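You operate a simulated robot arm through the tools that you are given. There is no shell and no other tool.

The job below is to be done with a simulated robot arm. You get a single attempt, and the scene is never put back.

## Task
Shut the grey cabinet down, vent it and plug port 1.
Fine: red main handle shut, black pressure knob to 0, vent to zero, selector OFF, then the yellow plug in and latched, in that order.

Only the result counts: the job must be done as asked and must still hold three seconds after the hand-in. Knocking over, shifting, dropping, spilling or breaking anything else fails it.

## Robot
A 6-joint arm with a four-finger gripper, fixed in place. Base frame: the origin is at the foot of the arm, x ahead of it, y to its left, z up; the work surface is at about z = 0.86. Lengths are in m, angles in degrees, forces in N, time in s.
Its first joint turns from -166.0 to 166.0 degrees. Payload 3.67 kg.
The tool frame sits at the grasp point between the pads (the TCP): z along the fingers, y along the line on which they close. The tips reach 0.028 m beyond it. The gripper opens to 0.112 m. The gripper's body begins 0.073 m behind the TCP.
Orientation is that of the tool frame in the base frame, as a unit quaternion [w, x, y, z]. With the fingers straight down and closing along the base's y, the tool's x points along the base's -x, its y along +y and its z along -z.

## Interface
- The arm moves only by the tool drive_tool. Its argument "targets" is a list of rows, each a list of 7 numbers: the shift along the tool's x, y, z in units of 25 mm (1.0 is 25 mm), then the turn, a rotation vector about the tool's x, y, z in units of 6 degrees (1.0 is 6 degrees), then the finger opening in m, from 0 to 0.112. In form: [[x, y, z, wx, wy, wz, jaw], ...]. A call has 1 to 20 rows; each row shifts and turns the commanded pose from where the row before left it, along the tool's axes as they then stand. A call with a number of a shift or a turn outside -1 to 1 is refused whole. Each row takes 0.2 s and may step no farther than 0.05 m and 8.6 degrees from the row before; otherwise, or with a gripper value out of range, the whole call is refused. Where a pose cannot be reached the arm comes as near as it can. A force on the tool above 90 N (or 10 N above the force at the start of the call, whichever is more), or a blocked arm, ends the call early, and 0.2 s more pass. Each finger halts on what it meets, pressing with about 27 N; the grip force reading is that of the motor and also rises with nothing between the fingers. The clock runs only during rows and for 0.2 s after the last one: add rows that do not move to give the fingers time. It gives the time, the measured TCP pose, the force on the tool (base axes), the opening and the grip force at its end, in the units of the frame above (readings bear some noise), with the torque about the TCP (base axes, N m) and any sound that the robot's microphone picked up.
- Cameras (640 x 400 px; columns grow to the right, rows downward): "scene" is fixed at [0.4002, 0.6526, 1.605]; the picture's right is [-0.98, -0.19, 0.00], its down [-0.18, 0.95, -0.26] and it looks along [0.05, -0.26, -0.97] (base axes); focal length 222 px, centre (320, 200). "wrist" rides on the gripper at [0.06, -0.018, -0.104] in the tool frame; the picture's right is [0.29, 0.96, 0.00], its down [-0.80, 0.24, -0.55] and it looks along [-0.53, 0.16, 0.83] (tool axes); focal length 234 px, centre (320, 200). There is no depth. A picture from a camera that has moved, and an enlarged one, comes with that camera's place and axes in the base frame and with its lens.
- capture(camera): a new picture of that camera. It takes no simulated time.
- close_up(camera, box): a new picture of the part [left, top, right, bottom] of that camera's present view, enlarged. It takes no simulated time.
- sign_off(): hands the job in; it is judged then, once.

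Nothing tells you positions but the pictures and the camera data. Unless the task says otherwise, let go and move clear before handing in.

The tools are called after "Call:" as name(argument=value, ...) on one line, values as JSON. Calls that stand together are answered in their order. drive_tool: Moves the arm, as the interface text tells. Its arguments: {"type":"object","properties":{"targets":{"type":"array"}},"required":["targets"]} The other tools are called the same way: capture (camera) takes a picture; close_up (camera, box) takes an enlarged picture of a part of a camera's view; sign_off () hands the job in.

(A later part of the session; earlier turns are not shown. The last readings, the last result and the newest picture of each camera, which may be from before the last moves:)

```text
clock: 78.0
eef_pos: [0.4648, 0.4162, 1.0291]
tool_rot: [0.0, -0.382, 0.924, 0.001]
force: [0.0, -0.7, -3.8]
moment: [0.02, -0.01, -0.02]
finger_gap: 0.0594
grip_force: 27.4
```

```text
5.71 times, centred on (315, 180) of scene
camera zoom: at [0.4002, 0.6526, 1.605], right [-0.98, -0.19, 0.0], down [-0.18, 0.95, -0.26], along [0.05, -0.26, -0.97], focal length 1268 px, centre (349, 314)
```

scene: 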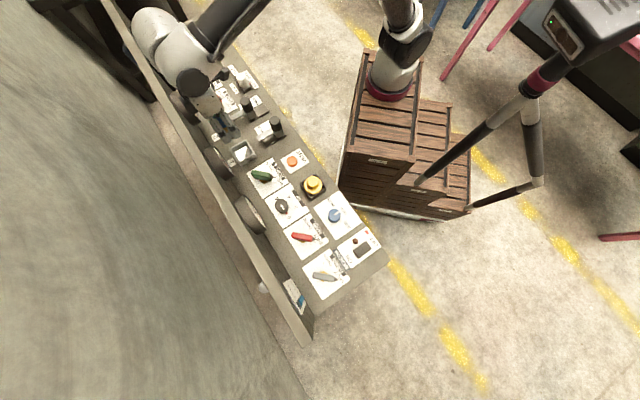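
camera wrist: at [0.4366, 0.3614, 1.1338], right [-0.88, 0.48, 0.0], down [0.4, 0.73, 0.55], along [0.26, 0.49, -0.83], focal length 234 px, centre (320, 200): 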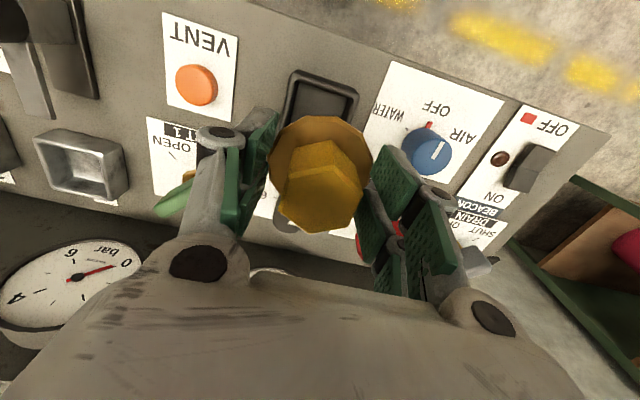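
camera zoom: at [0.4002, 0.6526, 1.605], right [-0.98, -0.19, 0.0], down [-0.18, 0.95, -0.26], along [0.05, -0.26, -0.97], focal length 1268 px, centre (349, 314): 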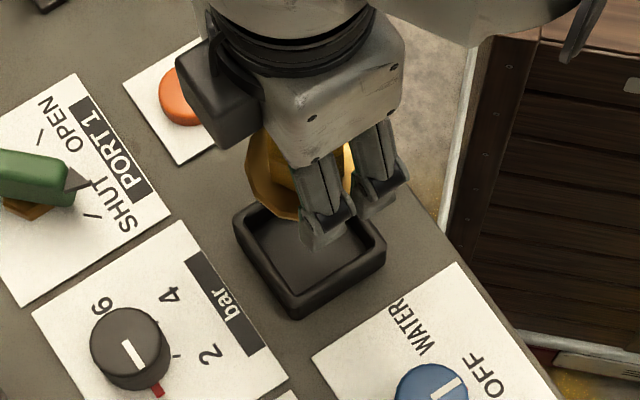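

The plug is out and held steadily. I'll carry it at this height to above port 1, slowly.

Call:
drive_tool(targets=[[-0.3157, -0.5567, 0, 0, 0, 0, 0.0], [-0.3157, -0.5567, 0, 0, 0, 0, 0.0], [-0.3157, -0.5567, 0, 0, 0, 0, 0.0], [-0.3157, -0.5567, 0, 0, 0, 0, 0.0], [-0.3157, -0.5567, 0, 0, 0, 0, 0.0], [-0.3157, -0.5567, 0, 0, 0, 0, 0.0], [-0.3157, -0.5567, 0, 0, 0, 0, 0.0], [-0.3157, -0.5567, 0, 0, 0, 0, 0.0], [-0.3157, -0.5567, 0, 0, 0, 0, 0.0], [-0.3157, -0.5567, 0, 0, 0, 0, 0.0], [-0.3157, -0.5567, 0, 0, 0, 0, 0.0], [-0.3157, -0.5567, 0, 0, 0, 0, 0.0], [-0.3157, -0.5567, 0, 0, 0, 0, 0.0], [-0.3157, -0.5567, 0, 0, 0, 0, 0.0], [-0.3157, -0.5567, 0, 0, 0, 0, 0.0], [-0.3157, -0.5567, 0, 0, 0, 0, 0.0], [-0.3157, -0.5567, 0, 0, 0, 0, 0.0], [-0.3157, -0.5567, 0, 0, 0, 0, 0.0], [0, 0, 0, 0, 0, 0, 0.0]])

Call:
capture(camera="wrist")

Call:
close_up(camera="scene", box=[200, 95, 290, 185])

```text
clock: 82.0
eef_pos: [0.7439, 0.3407, 1.0298]
tool_rot: [0.0, -0.382, 0.924, 0.001]
force: [-0.3, -1.1, -3.5]
moment: [0.01, -0.01, 0.01]
finger_gap: 0.0591
grip_force: 27.0
```

```text
taken
camera wrist: at [0.715, 0.285, 1.1334], right [-0.88, 0.48, 0.0], down [0.4, 0.73, 0.55], along [0.26, 0.49, -0.83], focal length 234 px, centre (320, 200)
```

wrist: 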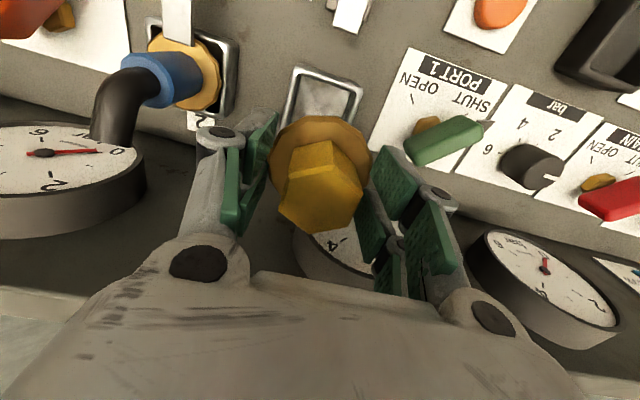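

```text
4.44 times, centred on (245, 140) of scene
camera zoom: at [0.4002, 0.6526, 1.605], right [-0.98, -0.19, 0.0], down [-0.18, 0.95, -0.26], along [0.05, -0.26, -0.97], focal length 986 px, centre (653, 467)
```

zoom: 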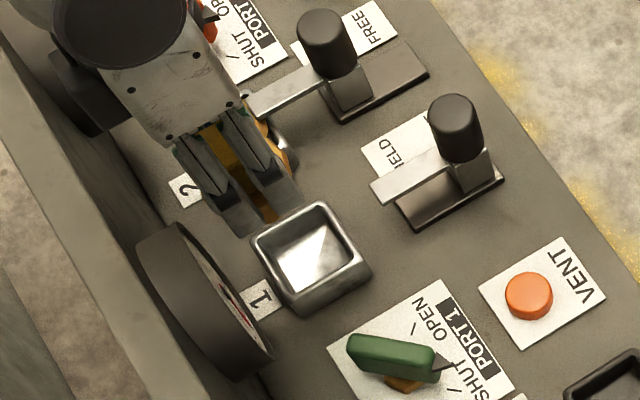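

I'm over port 1, and the scene view shows the plug hanging in line with it. I'll zoom in the wrist view to check the alignment with the socket.

Call:
close_up(camera="wrist", box=[240, 40, 410, 190])

```text
2.67 times, centred on (325, 115) of wrist
camera zoom: at [0.715, 0.285, 1.1334], right [-0.88, 0.48, 0.0], down [0.4, 0.73, 0.55], along [0.26, 0.49, -0.83], focal length 624 px, centre (307, 427)
```

zoom: 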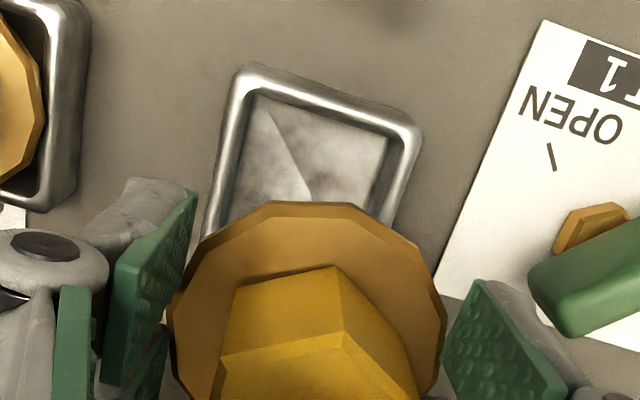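

By the same edge method used on the holder, the socket lies about 2 mm toward the robot and 2 mm to the side of the plug. I'll correct that and lower in stages.

Call:
drive_tool(targets=[[0.07, -0.07, 0, 0, 0, 0, 0.0], [0, 0, 0.4, 0, 0, 0, 0.0], [0, 0, 0.4, 0, 0, 0, 0.0], [0, 0, 0.4, 0, 0, 0, 0.0], [0, 0, 0.4, 0, 0, 0, 0.0], [0, 0, 0.4, 0, 0, 0, 0.0], [0, 0, 0.4, 0, 0, 0, 0.0], [0, 0, 0, 0, 0, 0, 0.0]])

Call:
close_up(camera="wrist", box=[220, 40, 420, 220])

Call:
close_up(camera="scene", box=[215, 120, 275, 180])

```text
clock: 83.8
eef_pos: [0.743, 0.3382, 0.9692]
tool_rot: [-0.001, -0.383, 0.924, 0.0]
force: [0.1, 0.8, -2.8]
moment: [-0.03, 0.0, -0.03]
finger_gap: 0.0592
grip_force: 26.8
```

```text
2.22 times, centred on (320, 130) of wrist
camera zoom: at [0.7145, 0.2829, 1.0741], right [-0.88, 0.48, 0.0], down [0.4, 0.73, 0.55], along [0.26, 0.49, -0.83], focal length 520 px, centre (320, 356)
```

zoom: 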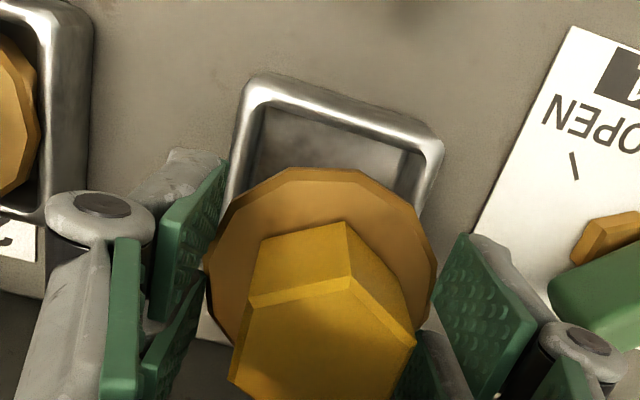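

```text
6.67 times, centred on (245, 150) of scene
camera zoom: at [0.4002, 0.6526, 1.605], right [-0.98, -0.19, 0.0], down [-0.18, 0.95, -0.26], along [0.05, -0.26, -0.97], focal length 1479 px, centre (820, 533)
```

zoom: 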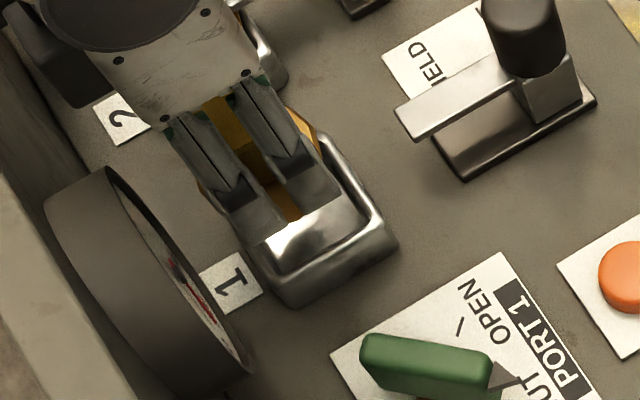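

Alignment looks good from both cameras. I'll continue down in small steps.

Call:
drive_tool(targets=[[0, 0, 0.25, 0, 0, 0, 0.0], [0, 0, 0.25, 0, 0, 0, 0.0], [0, 0, 0.25, 0, 0, 0, 0.0], [0, 0, 0.25, 0, 0, 0, 0.0], [0, 0, 0, 0, 0, 0, 0.0]])

Call:
close_up(camera="wrist", box=[220, 40, 420, 220])

Call:
close_up(camera="scene", box=[215, 120, 275, 180])

```text
clock: 85.0
eef_pos: [0.7433, 0.3368, 0.945]
tool_rot: [0.0, -0.382, 0.924, 0.001]
force: [0.9, 0.2, -1.6]
moment: [0.02, 0.02, 0.0]
finger_gap: 0.0593
grip_force: 26.5
```

```text
2.22 times, centred on (320, 130) of wrist
camera zoom: at [0.7147, 0.2825, 1.0485], right [-0.88, 0.48, 0.0], down [0.4, 0.73, 0.55], along [0.26, 0.49, -0.83], focal length 520 px, centre (320, 356)
```

zoom: 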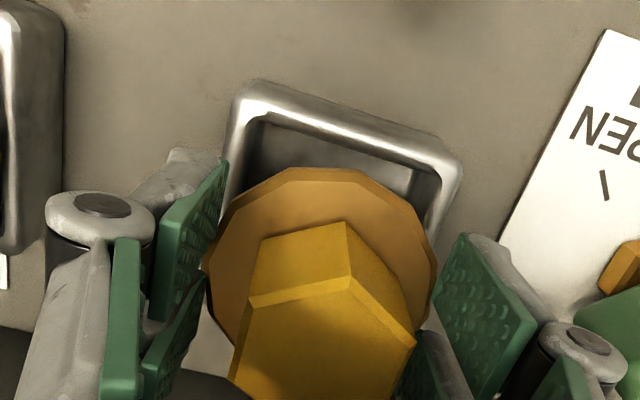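

```text
6.67 times, centred on (245, 150) of scene
camera zoom: at [0.4002, 0.6526, 1.605], right [-0.98, -0.19, 0.0], down [-0.18, 0.95, -0.26], along [0.05, -0.26, -0.97], focal length 1479 px, centre (820, 533)
```

zoom: 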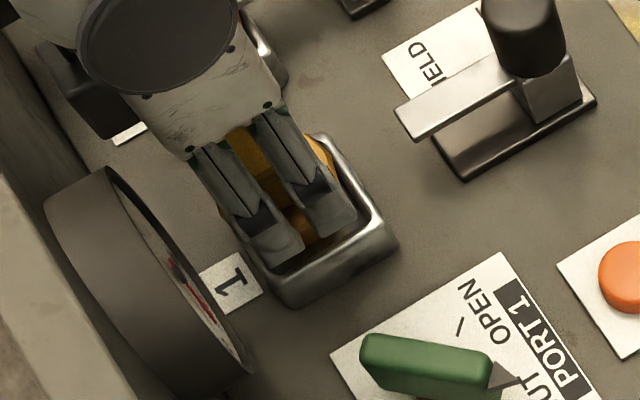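

The load has dropped slightly, so the plug may be touching. I'll zoom in on the near socket edge and the flange to measure sideways centring.

Call:
close_up(camera="wrist", box=[270, 60, 390, 150])

Call:
close_up(camera="scene", box=[225, 130, 260, 165])

```text
4.44 times, centred on (330, 105) of wrist
camera zoom: at [0.7147, 0.2825, 1.0485], right [-0.88, 0.48, 0.0], down [0.4, 0.73, 0.55], along [0.26, 0.49, -0.83], focal length 1041 px, centre (276, 622)
```

zoom: 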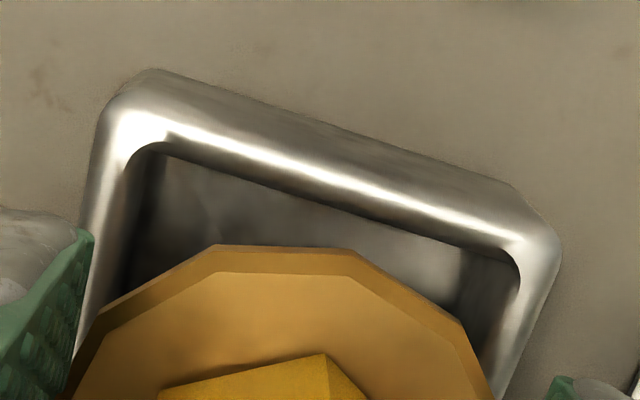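

```text
11.43 times, centred on (242, 148) of scene
camera zoom: at [0.4002, 0.6526, 1.605], right [-0.98, -0.19, 0.0], down [-0.18, 0.95, -0.26], along [0.05, -0.26, -0.97], focal length 2535 px, centre (1206, 800)
```

zoom: 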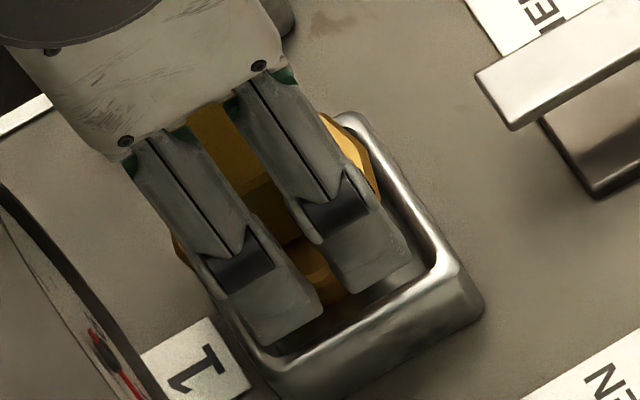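

The socket opening is centred on the plug within about 1–2 mm. I'll lower further in small steps.

Call:
drive_tool(targets=[[0, 0, 0.15, 0, 0, 0, 0.0], [0, 0, 0.15, 0, 0, 0, 0.0], [0, 0, 0.15, 0, 0, 0, 0.0], [0, 0, 0, 0, 0, 0, 0.0]])

Call:
close_up(camera="wrist", box=[220, 40, 420, 220])

```text
clock: 86.0
eef_pos: [0.7441, 0.338, 0.9342]
tool_rot: [0.0, -0.382, 0.924, 0.001]
force: [0.4, -1.0, -3.1]
moment: [-0.03, -0.03, -0.01]
finger_gap: 0.0589
grip_force: 26.4
```

```text
2.22 times, centred on (320, 130) of wrist
camera zoom: at [0.7151, 0.2824, 1.0373], right [-0.88, 0.48, 0.0], down [0.4, 0.73, 0.55], along [0.26, 0.49, -0.83], focal length 520 px, centre (320, 356)
```

zoom: 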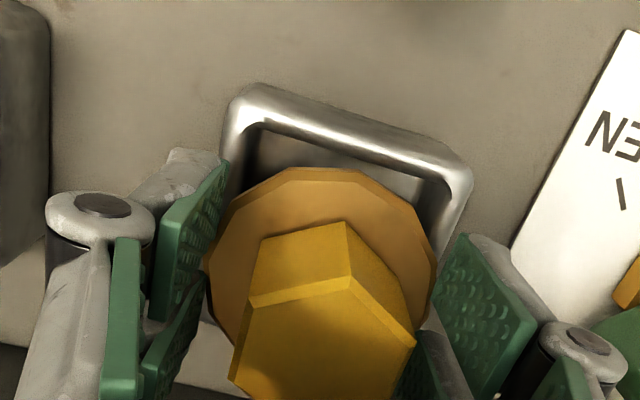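

It is still hanging free with no contact force. I'll keep going down.

Call:
drive_tool(targets=[[0, 0, 0.12, 0, 0, 0, 0.0], [0, 0, 0.12, 0, 0, 0, 0.0], [0, 0, 0.1, 0, 0, 0, 0.0], [0, 0, 0, 0, 0, 0, 0.0]])

Call:
close_up(camera="wrist", box=[220, 40, 420, 220])

Call:
close_up(camera="scene", box=[225, 130, 260, 165])

```text
clock: 87.0
eef_pos: [0.7441, 0.3368, 0.9255]
tool_rot: [0.0, -0.382, 0.924, 0.001]
force: [0.5, -1.0, -3.4]
moment: [0.02, 0.02, 0.0]
finger_gap: 0.059
grip_force: 27.3
```

```text
2.22 times, centred on (320, 130) of wrist
camera zoom: at [0.7151, 0.2823, 1.0289], right [-0.88, 0.48, 0.0], down [0.4, 0.73, 0.55], along [0.26, 0.49, -0.83], focal length 520 px, centre (320, 356)
```

zoom: 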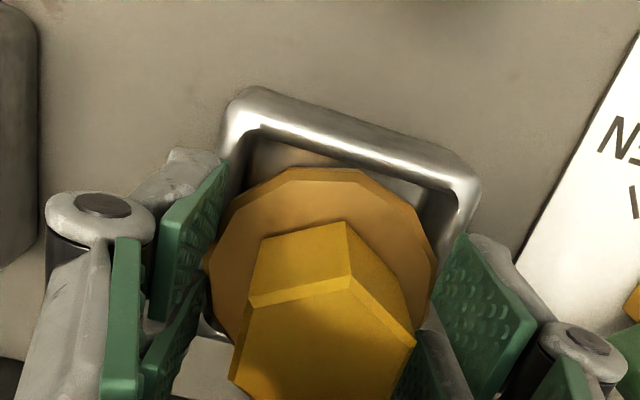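

```text
11.43 times, centred on (242, 148) of scene
camera zoom: at [0.4002, 0.6526, 1.605], right [-0.98, -0.19, 0.0], down [-0.18, 0.95, -0.26], along [0.05, -0.26, -0.97], focal length 2535 px, centre (1206, 800)
```

zoom: 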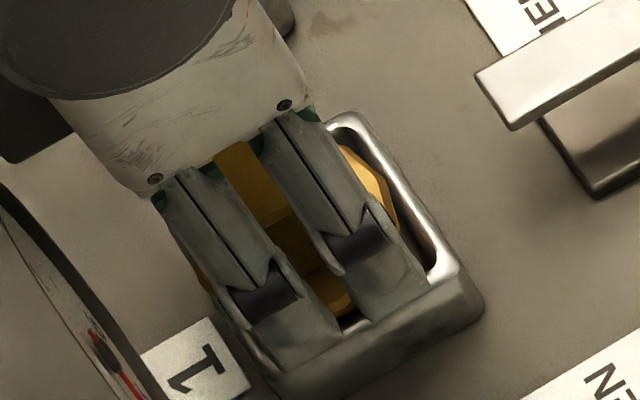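

No contact yet at 0.9255, and the seated height in the holder was 0.9225. I'll nudge 1 mm toward the robot and go on down in 1.5 mm steps.

Call:
drive_tool(targets=[[0.04, 0, 0, 0, 0, 0, 0.0], [0, 0, 0.06, 0, 0, 0, 0.0], [0, 0, 0.06, 0, 0, 0, 0.0], [0, 0, 0.06, 0, 0, 0, 0.0], [0, 0, 0, 0, 0, 0, 0.0]])

Call:
close_up(camera="wrist", box=[220, 40, 420, 220])

```text
clock: 88.2
eef_pos: [0.7437, 0.3367, 0.9226]
tool_rot: [0.001, -0.382, 0.924, 0.001]
force: [-4.5, -1.5, 22.5]
moment: [-0.24, 0.58, -0.01]
finger_gap: 0.0591
grip_force: 27.1
```

```text
2.22 times, centred on (320, 130) of wrist
camera zoom: at [0.714, 0.2813, 1.0265], right [-0.88, 0.47, 0.0], down [0.39, 0.73, 0.56], along [0.26, 0.49, -0.83], focal length 520 px, centre (320, 356)
```

zoom: 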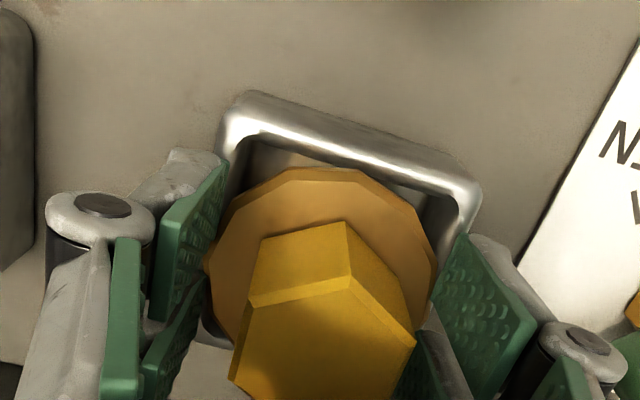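

Contact came at the same height the plug had when seated in its holder, so it should be resting in the socket. I'll open the fingers and look.

Call:
drive_tool(targets=[[0, 0, -0.04, 0, 0, 0, 0.0], [0, 0, 0, 0, 0, 0, 0.062], [0, 0, 0, 0, 0, 0, 0.07], [0, 0, 0, 0, 0, 0, 0.076], [0, 0, 0, 0, 0, 0, 0.076]])

Call:
close_up(camera="wrist", box=[220, 40, 420, 220])

Call:
close_up(camera="scene", box=[225, 130, 260, 165])

```text
clock: 89.4
eef_pos: [0.743, 0.3358, 0.9217]
tool_rot: [-0.001, -0.382, 0.924, 0.001]
force: [0.0, -0.5, 0.7]
moment: [0.01, -0.02, 0.01]
finger_gap: 0.076
grip_force: 0.1
```

```text
2.22 times, centred on (320, 130) of wrist
camera zoom: at [0.7142, 0.2815, 1.0258], right [-0.88, 0.48, 0.0], down [0.4, 0.73, 0.55], along [0.26, 0.49, -0.83], focal length 520 px, centre (320, 356)
```

zoom: 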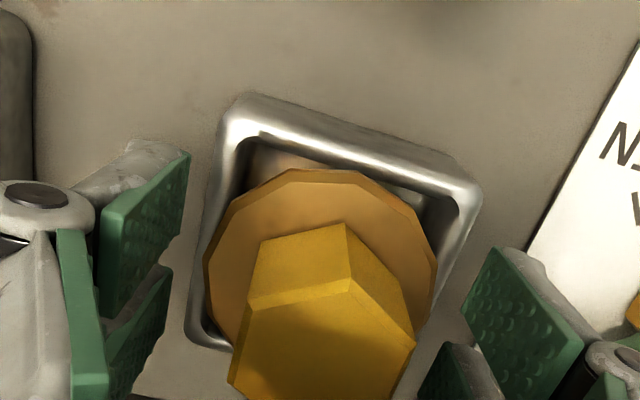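

```text
11.43 times, centred on (242, 148) of scene
camera zoom: at [0.4002, 0.6526, 1.605], right [-0.98, -0.19, 0.0], down [-0.18, 0.95, -0.26], along [0.05, -0.26, -0.97], focal length 2535 px, centre (1206, 800)
```

zoom: 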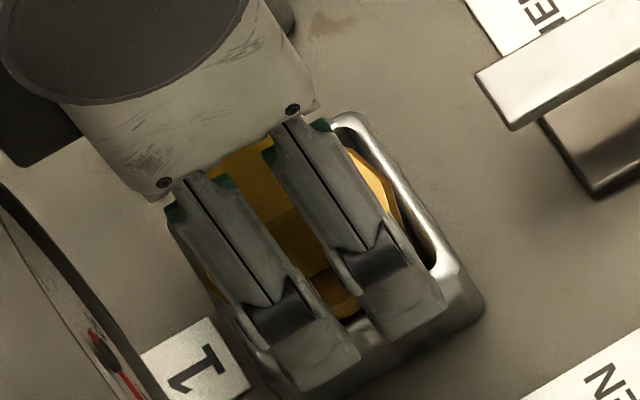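

The plug stays put and looks level. I'll lift straight up and inspect it, and view the latch.

Call:
drive_tool(targets=[[0, 0, -0.4, 0, 0, 0, 0.08], [0, 0, -0.8, 0, 0, 0, 0.08], [0, 0, -0.8, 0, 0, 0, 0.08], [0, 0, -0.8, 0, 0, 0, 0.08], [0, 0, -0.8, 0, 0, 0, 0.08], [0, 0, -0.8, 0, 0, 0, 0.08], [0, 0, 0, 0, 0, 0, 0.08]])

Call:
capture(camera="wrist")

Call:
close_up(camera="wrist", box=[240, 40, 400, 170])

Call:
close_up(camera="scene", box=[215, 105, 295, 175])

```text
clock: 91.0
eef_pos: [0.7428, 0.3367, 1.0316]
tool_rot: [0.0, -0.382, 0.924, 0.0]
force: [-0.3, 0.3, 0.1]
moment: [0.0, -0.02, -0.02]
finger_gap: 0.0799
grip_force: 0.0
```

```text
taken
camera wrist: at [0.715, 0.2827, 1.1359], right [-0.88, 0.48, 0.0], down [0.4, 0.73, 0.55], along [0.26, 0.49, -0.83], focal length 234 px, centre (320, 200)
```

wrist: 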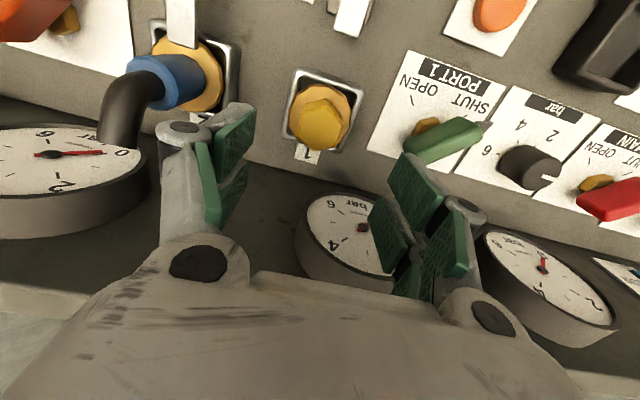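

```text
3.08 times, centred on (320, 105) of wrist
camera zoom: at [0.715, 0.2827, 1.1359], right [-0.88, 0.48, 0.0], down [0.4, 0.73, 0.55], along [0.26, 0.49, -0.83], focal length 720 px, centre (320, 492)
```

zoom: 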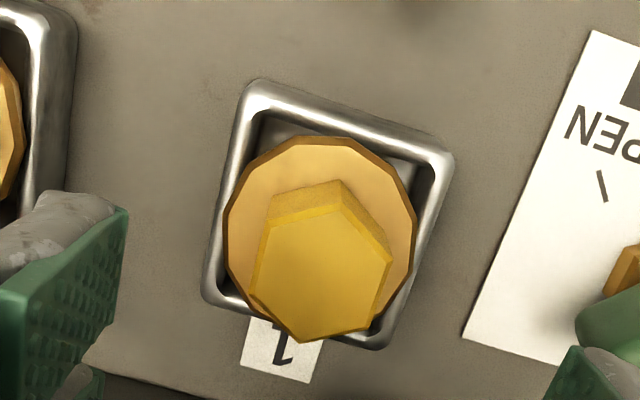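

```text
5.71 times, centred on (255, 140) of scene
camera zoom: at [0.4002, 0.6526, 1.605], right [-0.98, -0.19, 0.0], down [-0.18, 0.95, -0.26], along [0.05, -0.26, -0.97], focal length 1268 px, centre (691, 543)
```

zoom: 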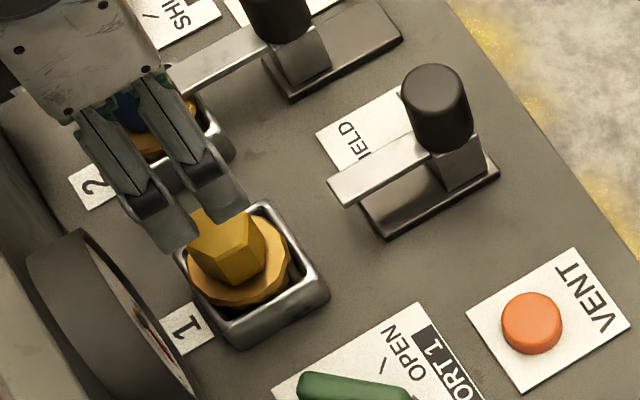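

The plug sits level in port 1. I'll compare how deep its flange sits against the blue plug in port 2 before latching.

Call:
close_up(camera="wrist", box=[120, 0, 380, 170])

Call:
close_up(camera="scene", box=[205, 100, 265, 170])

```text
2.35 times, centred on (250, 85) of wrist
camera zoom: at [0.715, 0.2827, 1.1359], right [-0.88, 0.48, 0.0], down [0.4, 0.73, 0.55], along [0.26, 0.49, -0.83], focal length 551 px, centre (485, 471)
```

zoom: 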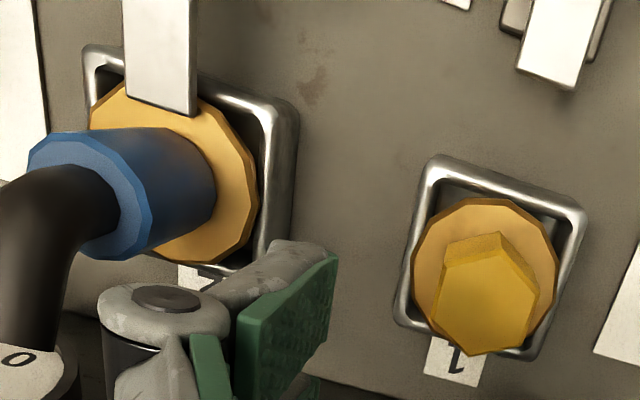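

```text
5.71 times, centred on (235, 135) of scene
camera zoom: at [0.4002, 0.6526, 1.605], right [-0.98, -0.19, 0.0], down [-0.18, 0.95, -0.26], along [0.05, -0.26, -0.97], focal length 1268 px, centre (806, 571)
```

zoom: 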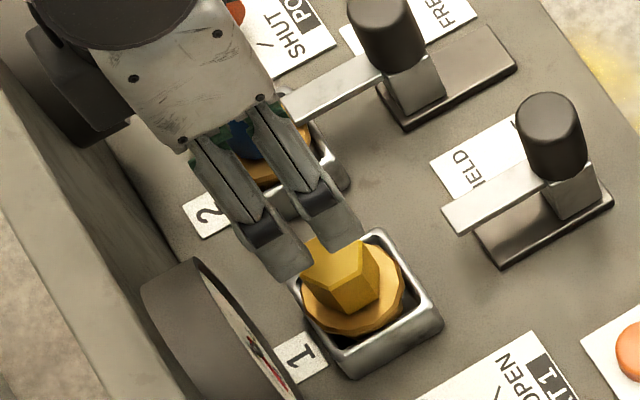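

Both flanges seem to sit at a similar depth. To be sure it is fully home, I'll press lightly on the hex top with closed fingers.

Call:
drive_tool(targets=[[0, 0, 0, 0, 0, 0, 0.03], [0, 0, 0, 0, 0, 0, 0.0], [0, 0, 0, 0, 0, 0, 0.0], [0, 0, 0.8, 0, 0, 0, 0.0], [0, 0, 0.8, 0, 0, 0, 0.0], [0, 0, 0.8, 0, 0, 0, 0.0], [0, 0, 0.2, 0, 0, 0, 0.0], [0, 0, 0.1, 0, 0, 0, 0.0], [0, 0, 0.1, 0, 0, 0, 0.0]])

```text
clock: 93.0
eef_pos: [0.7444, 0.3378, 0.9611]
tool_rot: [-0.001, -0.382, 0.924, 0.001]
force: [-0.8, -0.9, 0.1]
moment: [-0.01, 0.03, -0.01]
finger_gap: 0.0
grip_force: 27.4
```

No contact yet at a tip height of 0.933. I'll press a little further.

Call:
drive_tool(targets=[[0, 0, 0.06, 0, 0, 0, 0.0], [0, 0, 0.06, 0, 0, 0, 0.0], [0, 0, 0.04, 0, 0, 0, 0.0]])

```text
clock: 93.8
eef_pos: [0.7427, 0.3361, 0.9592]
tool_rot: [0.002, -0.382, 0.924, 0.001]
force: [-3.1, -4.7, 37.2]
moment: [-0.14, 0.07, -0.02]
finger_gap: 0.0062
grip_force: 27.2
```

Firm contact at the same head height as in the holder means the plug is fully home. Now I'll lift and go over the black latch knob of port 1, near (0.634, 0.231).

Call:
drive_tool(targets=[[0, 0, -0.82, 0, 0, 0, 0.0], [0, 0, -0.82, 0, 0, 0, 0.0], [0, 0, -0.82, 0, 0, 0, 0.0], [0, 0, -0.82, 0, 0, 0, 0.0], [0, 0, -0.82, 0, 0, 0, 0.0], [0.869, 0.012, 0, 0, 0, 0, 0.03], [0.869, 0.012, 0, 0, 0, 0, 0.06], [0.869, 0.012, 0, 0, 0, 0, 0.08], [0.869, 0.012, 0, 0, 0, 0, 0.08], [0.869, 0.012, 0, 0, 0, 0, 0.08], [0.869, 0.012, 0, 0, 0, 0, 0.08], [0.869, 0.012, 0, 0, 0, 0, 0.08], [0, 0, 0, 0, 0, 0, 0.08]])

Call:
capture(camera="wrist")

Call:
close_up(camera="scene", box=[215, 95, 295, 175])

```text
clock: 96.6
eef_pos: [0.6347, 0.2304, 1.0605]
tool_rot: [-0.001, -0.382, 0.924, 0.001]
force: [1.0, -0.9, -0.7]
moment: [0.03, 0.0, 0.0]
finger_gap: 0.0802
grip_force: 0.1
```

```text
taken
camera wrist: at [0.6056, 0.1759, 1.1644], right [-0.88, 0.48, 0.0], down [0.4, 0.73, 0.55], along [0.26, 0.49, -0.83], focal length 234 px, centre (320, 200)
```

wrist: 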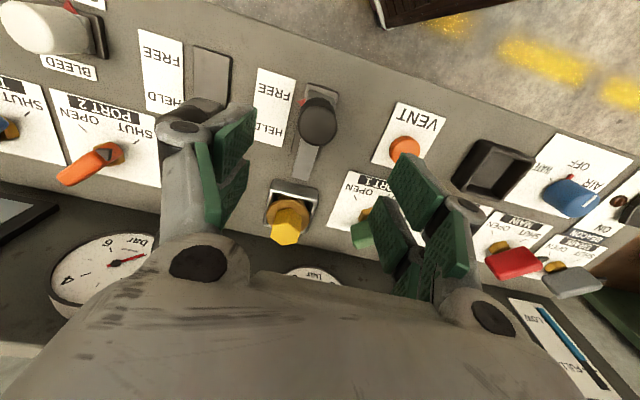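

```text
5.00 times, centred on (255, 135) of scene
camera zoom: at [0.4002, 0.6526, 1.605], right [-0.98, -0.19, 0.0], down [-0.18, 0.95, -0.26], along [0.05, -0.26, -0.97], focal length 1109 px, centre (645, 525)
```

zoom: 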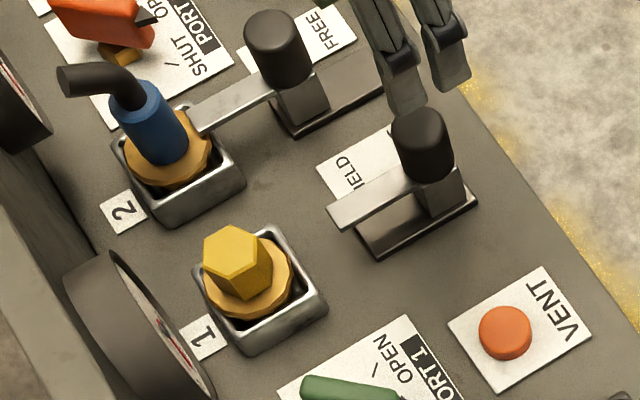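

Both plugs sit alike in their sockets. The latch plate shows FREE and HELD. I'll zoom in on the knob to place it.

Call:
close_up(camera="wrist", box=[240, 50, 400, 200])

Call:
close_up(camera="scene", box=[250, 110, 290, 150])

```text
2.67 times, centred on (320, 125) of wrist
camera zoom: at [0.6056, 0.1759, 1.1644], right [-0.88, 0.48, 0.0], down [0.4, 0.73, 0.55], along [0.26, 0.49, -0.83], focal length 624 px, centre (320, 400)
```

zoom: 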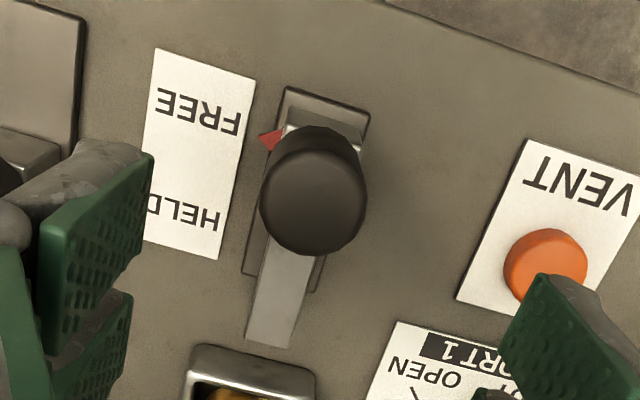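

```text
10.00 times, centred on (270, 130) of scene
camera zoom: at [0.4002, 0.6526, 1.605], right [-0.98, -0.19, 0.0], down [-0.18, 0.95, -0.26], along [0.05, -0.26, -0.97], focal length 2218 px, centre (820, 900)
```

zoom: 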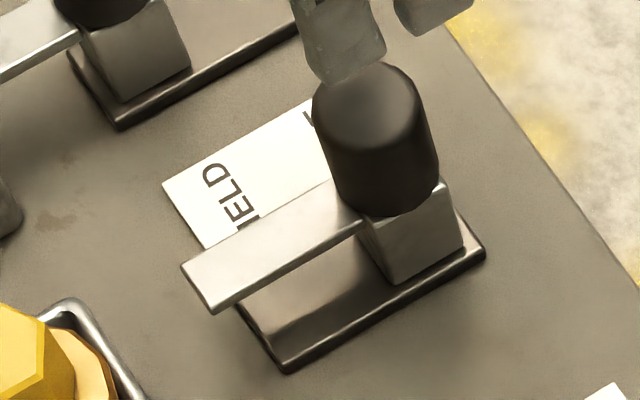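

The red pointer on the slide is at FREE, and HELD is about 45 mm toward the port. The knob is 36 mm across and spans z 0.911 to 0.95. I'll go down and grip it.

Call:
drive_tool(targets=[[0.05, -0.1, 0, 0, 0, 0, 0.076], [0, 0, 0.77, 0, 0, 0, 0.076], [0, 0, 0.77, 0, 0, 0, 0.076], [0, 0, 0.77, 0, 0, 0, 0.076], [0, 0, 0.77, 0, 0, 0, 0.076], [0, 0, 0.77, 0, 0, 0, 0.076], [0, 0, 0.77, 0, 0, 0, 0.076], [0, 0, 0, 0, 0, 0, 0.05], [0, 0, 0, 0, 0, 0, 0.03], [0, 0, 0, 0, 0, 0, 0.015], [0, 0, 0, 0, 0, 0, 0.015]])

Call:
capture(camera="wrist")

Call:
close_up(camera="scene", box=[225, 100, 295, 170])

```text
clock: 99.0
eef_pos: [0.6373, 0.2298, 0.943]
tool_rot: [-0.001, -0.381, 0.924, 0.001]
force: [-0.7, 1.3, -4.0]
moment: [0.3, -0.21, -0.02]
finger_gap: 0.0356
grip_force: 45.1
```

```text
taken
camera wrist: at [0.6072, 0.1747, 1.0475], right [-0.88, 0.48, 0.0], down [0.4, 0.73, 0.55], along [0.26, 0.49, -0.83], focal length 234 px, centre (320, 200)
```

wrist: 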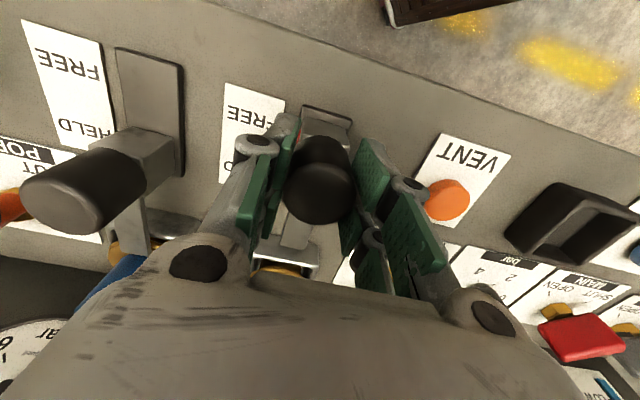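

```text
5.71 times, centred on (260, 135) of scene
camera zoom: at [0.4002, 0.6526, 1.605], right [-0.98, -0.19, 0.0], down [-0.18, 0.95, -0.26], along [0.05, -0.26, -0.97], focal length 1268 px, centre (663, 571)
```

zoom: 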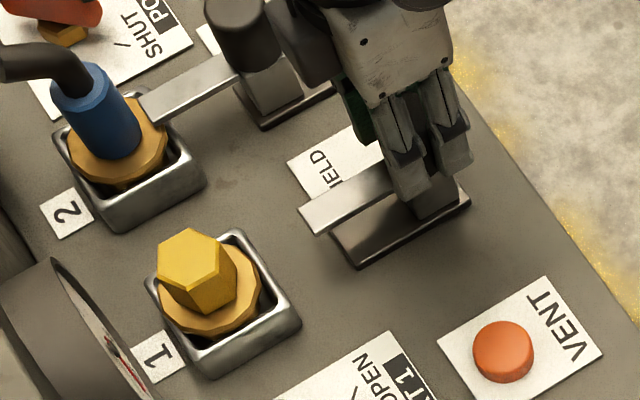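

The knob is gripped. I'll slide it toward the port, first by half the travel.

Call:
drive_tool(targets=[[-0.25, 0, 0, 0, 0, 0, 0.015], [-0.25, 0, 0, 0, 0, 0, 0.015], [-0.25, 0, 0, 0, 0, 0, 0.015], [-0.25, 0, 0, 0, 0, 0, 0.015]])

Call:
close_up(camera="scene", box=[225, 100, 295, 170])

Call:
capture(camera="wrist")

```text
clock: 100.0
eef_pos: [0.6536, 0.2463, 0.9445]
tool_rot: [0.0, -0.382, 0.924, 0.001]
force: [-5.9, 6.5, -18.9]
moment: [0.2, 0.09, 0.1]
finger_gap: 0.0354
grip_force: 44.8
```

```text
5.71 times, centred on (260, 135) of scene
camera zoom: at [0.4002, 0.6526, 1.605], right [-0.98, -0.19, 0.0], down [-0.18, 0.95, -0.26], along [0.05, -0.26, -0.97], focal length 1268 px, centre (663, 571)
```

zoom: 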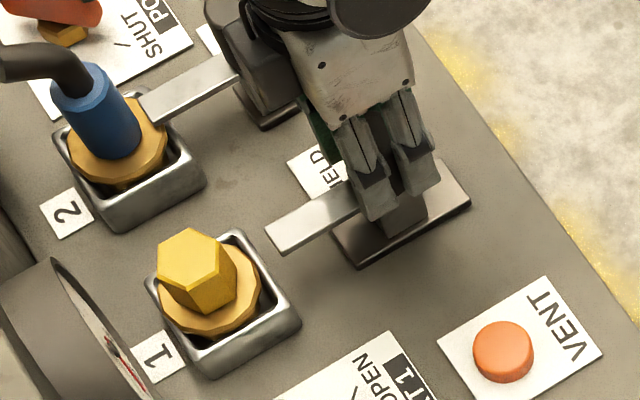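

```text
taken
camera wrist: at [0.6241, 0.1915, 1.0476], right [-0.88, 0.48, 0.0], down [0.4, 0.73, 0.55], along [0.26, 0.49, -0.83], focal length 234 px, centre (320, 200)
```

wrist: 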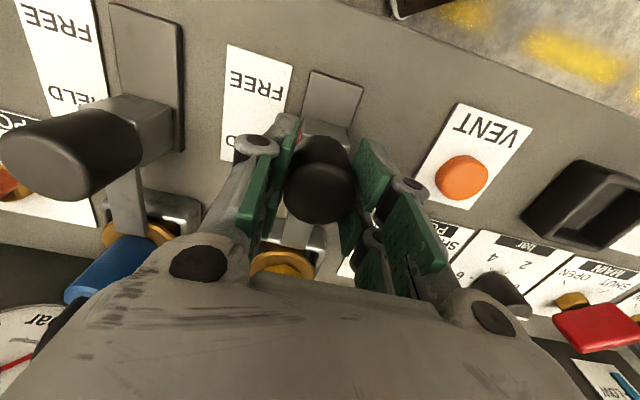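

The slide follows easily. I'll continue toward HELD.

Call:
drive_tool(targets=[[-0.2, 0, 0, 0, 0, 0, 0.015], [-0.2, 0, 0, 0, 0, 0, 0.015], [-0.2, 0, 0, 0, 0, 0, 0.015], [-0.15, 0, 0, 0, 0, 0, 0.015]])

Call:
close_up(camera="scene", box=[225, 100, 295, 170])

Call:
capture(camera="wrist")

```text
clock: 101.0
eef_pos: [0.6668, 0.2595, 0.9442]
tool_rot: [0.0, -0.382, 0.924, 0.001]
force: [-6.8, 10.4, -28.1]
moment: [-0.07, 0.36, 0.06]
finger_gap: 0.0351
grip_force: 45.2
```

```text
5.71 times, centred on (260, 135) of scene
camera zoom: at [0.4002, 0.6526, 1.605], right [-0.98, -0.19, 0.0], down [-0.18, 0.95, -0.26], along [0.05, -0.26, -0.97], focal length 1268 px, centre (663, 571)
```

zoom: 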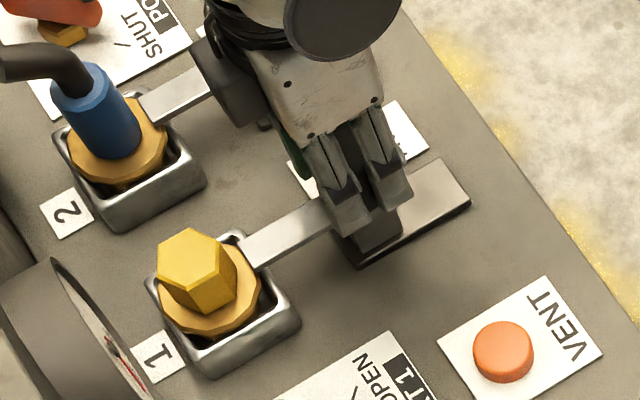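

```text
taken
camera wrist: at [0.6376, 0.205, 1.0477], right [-0.88, 0.48, 0.0], down [0.4, 0.73, 0.55], along [0.26, 0.49, -0.83], focal length 234 px, centre (320, 200)
```

wrist: 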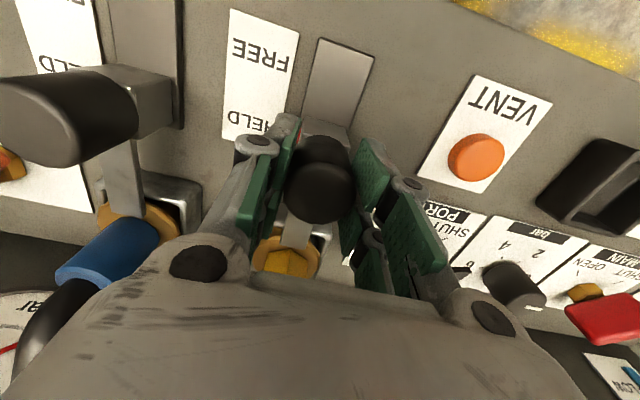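

The tongue has come over the flange edge. Port 2's tongue reaches slightly further, so I'll slide a few more millimetres and feel for the stop.

Call:
drive_tool(targets=[[-0.1, 0, 0, 0, 0, 0, 0.015], [-0.1, 0, 0, 0, 0, 0, 0.015]])

Call:
close_up(camera="scene", box=[225, 100, 295, 170])

Call:
close_up(camera="wrist", box=[220, 60, 400, 280])

```text
clock: 101.6
eef_pos: [0.6685, 0.2609, 0.9444]
tool_rot: [-0.002, -0.382, 0.924, 0.0]
force: [-17.9, -2.1, -23.6]
moment: [-0.36, 0.72, -0.01]
finger_gap: 0.0353
grip_force: 44.8
```

```text
5.71 times, centred on (260, 135) of scene
camera zoom: at [0.4002, 0.6526, 1.605], right [-0.98, -0.19, 0.0], down [-0.18, 0.95, -0.26], along [0.05, -0.26, -0.97], focal length 1268 px, centre (663, 571)
```

zoom: 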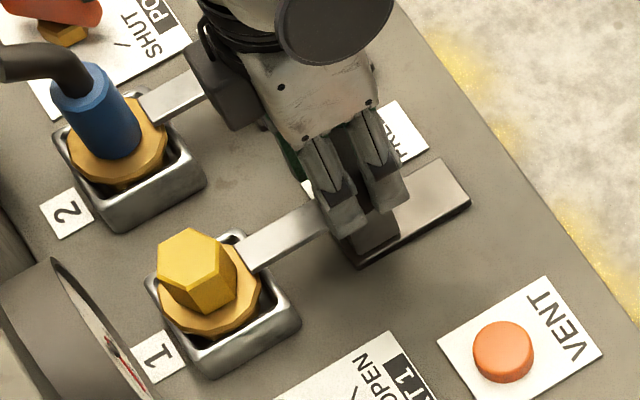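

```text
1.82 times, centred on (310, 170) of wrist
camera zoom: at [0.6399, 0.2074, 1.0483], right [-0.88, 0.48, 0.0], down [0.4, 0.73, 0.55], along [0.26, 0.49, -0.83], focal length 426 px, centre (338, 254)
```

zoom: 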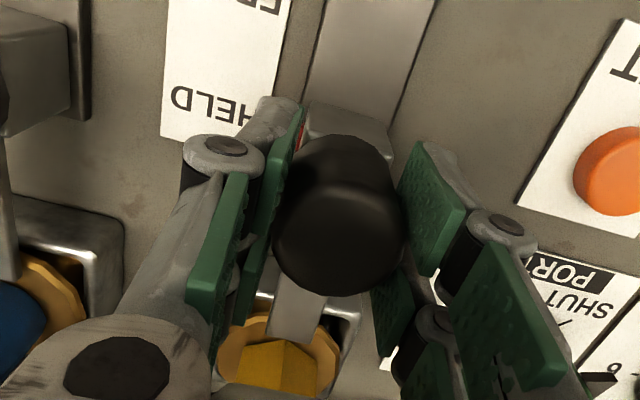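

Only about 2 mm of motion came and resistance rose, which looks like the stop. I'll zoom in on both tongues to compare overlap.

Call:
close_up(camera="scene", box=[225, 130, 270, 170])

Call:
close_up(camera="scene", box=[210, 100, 255, 140])

```text
10.00 times, centred on (248, 150) of scene
camera zoom: at [0.4002, 0.6526, 1.605], right [-0.98, -0.19, 0.0], down [-0.18, 0.95, -0.26], along [0.05, -0.26, -0.97], focal length 2218 px, centre (1045, 700)
```

zoom: 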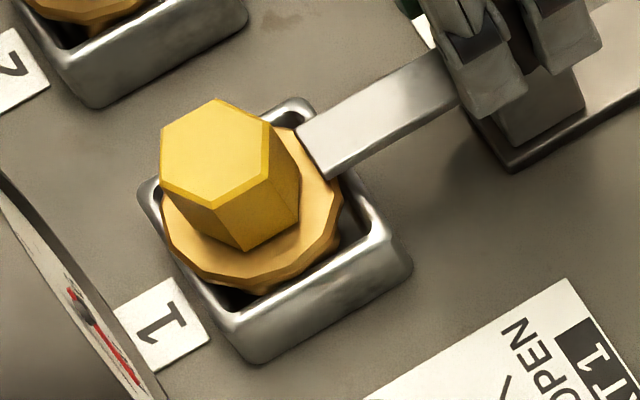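

```text
10.00 times, centred on (232, 120) of scene
camera zoom: at [0.4002, 0.6526, 1.605], right [-0.98, -0.19, 0.0], down [-0.18, 0.95, -0.26], along [0.05, -0.26, -0.97], focal length 2218 px, centre (1195, 1000)
```

zoom: 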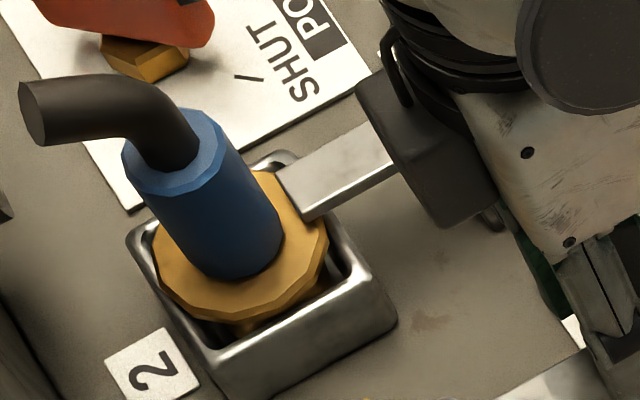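

Measured from each rim's corner, port 1's tongue now reaches in the same distance as port 2's, and the slide is at its stop. I'll ease off, release the knob and lift clear.

Call:
drive_tool(targets=[[0.08, 0, 0, 0, 0, 0, 0.015], [0, 0, 0, 0, 0, 0, 0.04], [0, 0, 0, 0, 0, 0, 0.06], [0, 0, 0, 0, 0, 0, 0.076], [0, 0, 0, 0, 0, 0, 0.076], [0, 0, -0.8, 0, 0, 0, 0.076], [0, 0, -0.8, 0, 0, 0, 0.076], [0, 0, -0.8, 0, 0, 0, 0.076], [0, 0, -0.8, 0, 0, 0, 0.076], [0, 0, -0.8, 0, 0, 0, 0.076], [0.8, 0, 0, 0, 0, 0, 0.076], [0.8, 0, 0, 0, 0, 0, 0.076], [0, 0, 0, 0, 0, 0, 0.076]])

Call:
capture(camera="wrist")

Call:
close_up(camera="wrist", box=[210, 40, 400, 220])

Call:
close_up(camera="scene", box=[215, 100, 295, 170])

```text
clock: 104.4
eef_pos: [0.6395, 0.232, 1.0441]
tool_rot: [0.0, -0.382, 0.924, 0.001]
force: [0.5, -0.7, -0.4]
moment: [-0.02, -0.02, 0.0]
finger_gap: 0.0761
grip_force: 0.0
```

```text
taken
camera wrist: at [0.6103, 0.1774, 1.148], right [-0.88, 0.48, 0.0], down [0.4, 0.73, 0.55], along [0.26, 0.49, -0.83], focal length 234 px, centre (320, 200)
```

wrist: 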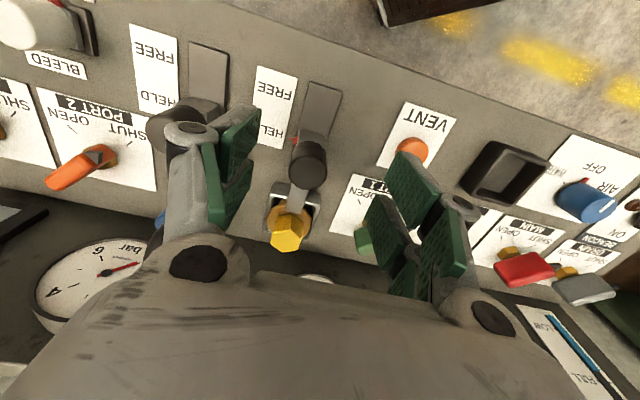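

```text
2.22 times, centred on (305, 130) of wrist
camera zoom: at [0.6103, 0.1774, 1.148], right [-0.88, 0.48, 0.0], down [0.4, 0.73, 0.55], along [0.26, 0.49, -0.83], focal length 520 px, centre (353, 356)
```

zoom: 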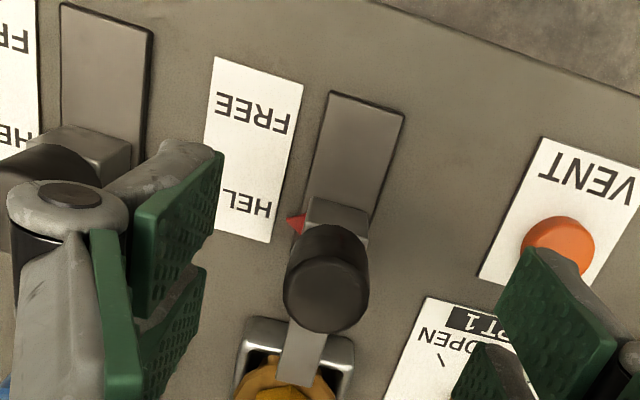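

```text
5.71 times, centred on (255, 135) of scene
camera zoom: at [0.4002, 0.6526, 1.605], right [-0.98, -0.19, 0.0], down [-0.18, 0.95, -0.26], along [0.05, -0.26, -0.97], focal length 1268 px, centre (691, 571)
```

zoom: 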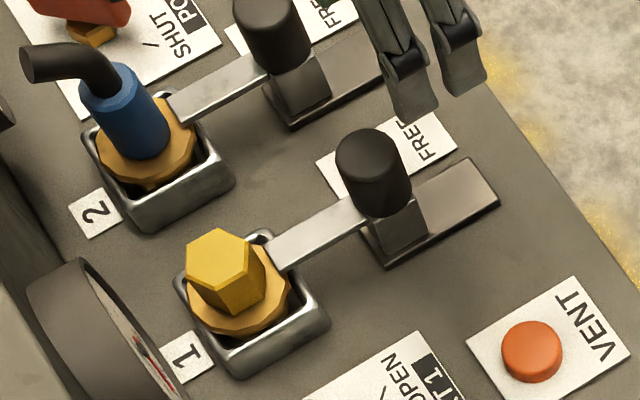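

The pointer now aligns with HELD. I'll compare both carriages closely against their rail ends to be sure port 1's slide is as far in as port 2's.

Call:
close_up(camera="scene", box=[240, 115, 280, 155])

Call:
close_up(camera="scene", box=[227, 90, 267, 130])

Call:
close_up(camera="scene", box=[225, 130, 270, 170])

```text
10.00 times, centred on (260, 135) of scene
camera zoom: at [0.4002, 0.6526, 1.605], right [-0.98, -0.19, 0.0], down [-0.18, 0.95, -0.26], along [0.05, -0.26, -0.97], focal length 2218 px, centre (920, 850)
```

zoom: 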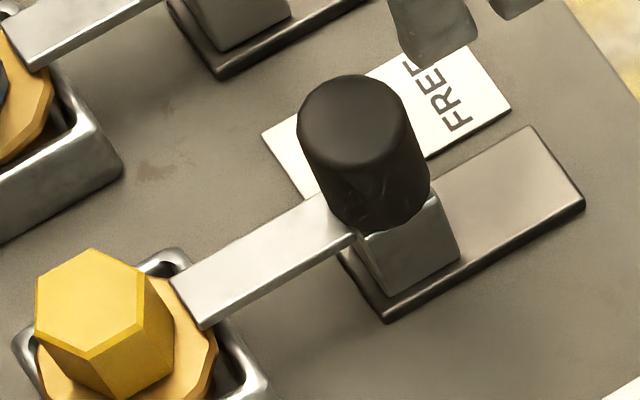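

```text
10.00 times, centred on (247, 110) of scene
camera zoom: at [0.4002, 0.6526, 1.605], right [-0.98, -0.19, 0.0], down [-0.18, 0.95, -0.26], along [0.05, -0.26, -0.97], focal length 2218 px, centre (1050, 1100)
```

zoom: 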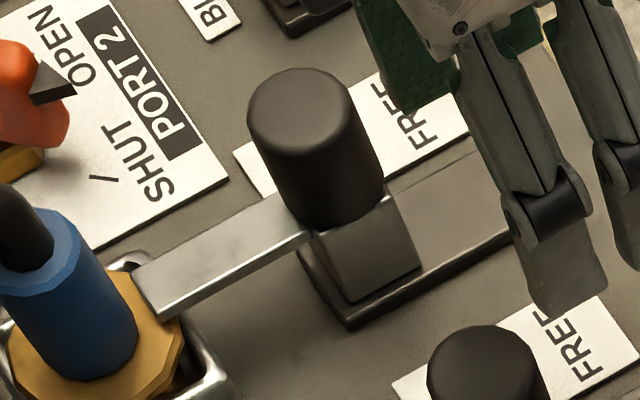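

```text
10.00 times, centred on (248, 150) of scene
camera zoom: at [0.4002, 0.6526, 1.605], right [-0.98, -0.19, 0.0], down [-0.18, 0.95, -0.26], along [0.05, -0.26, -0.97], focal length 2218 px, centre (1045, 700)
```

zoom: 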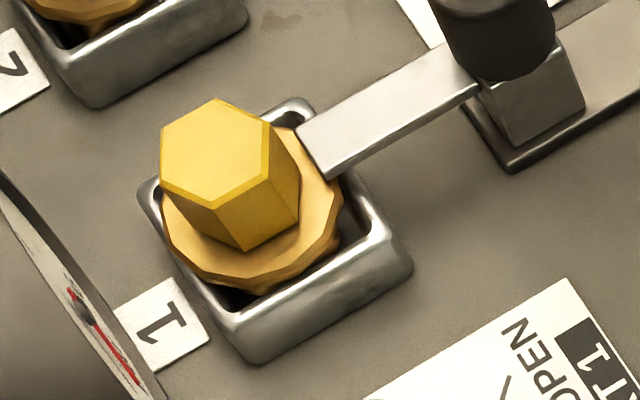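

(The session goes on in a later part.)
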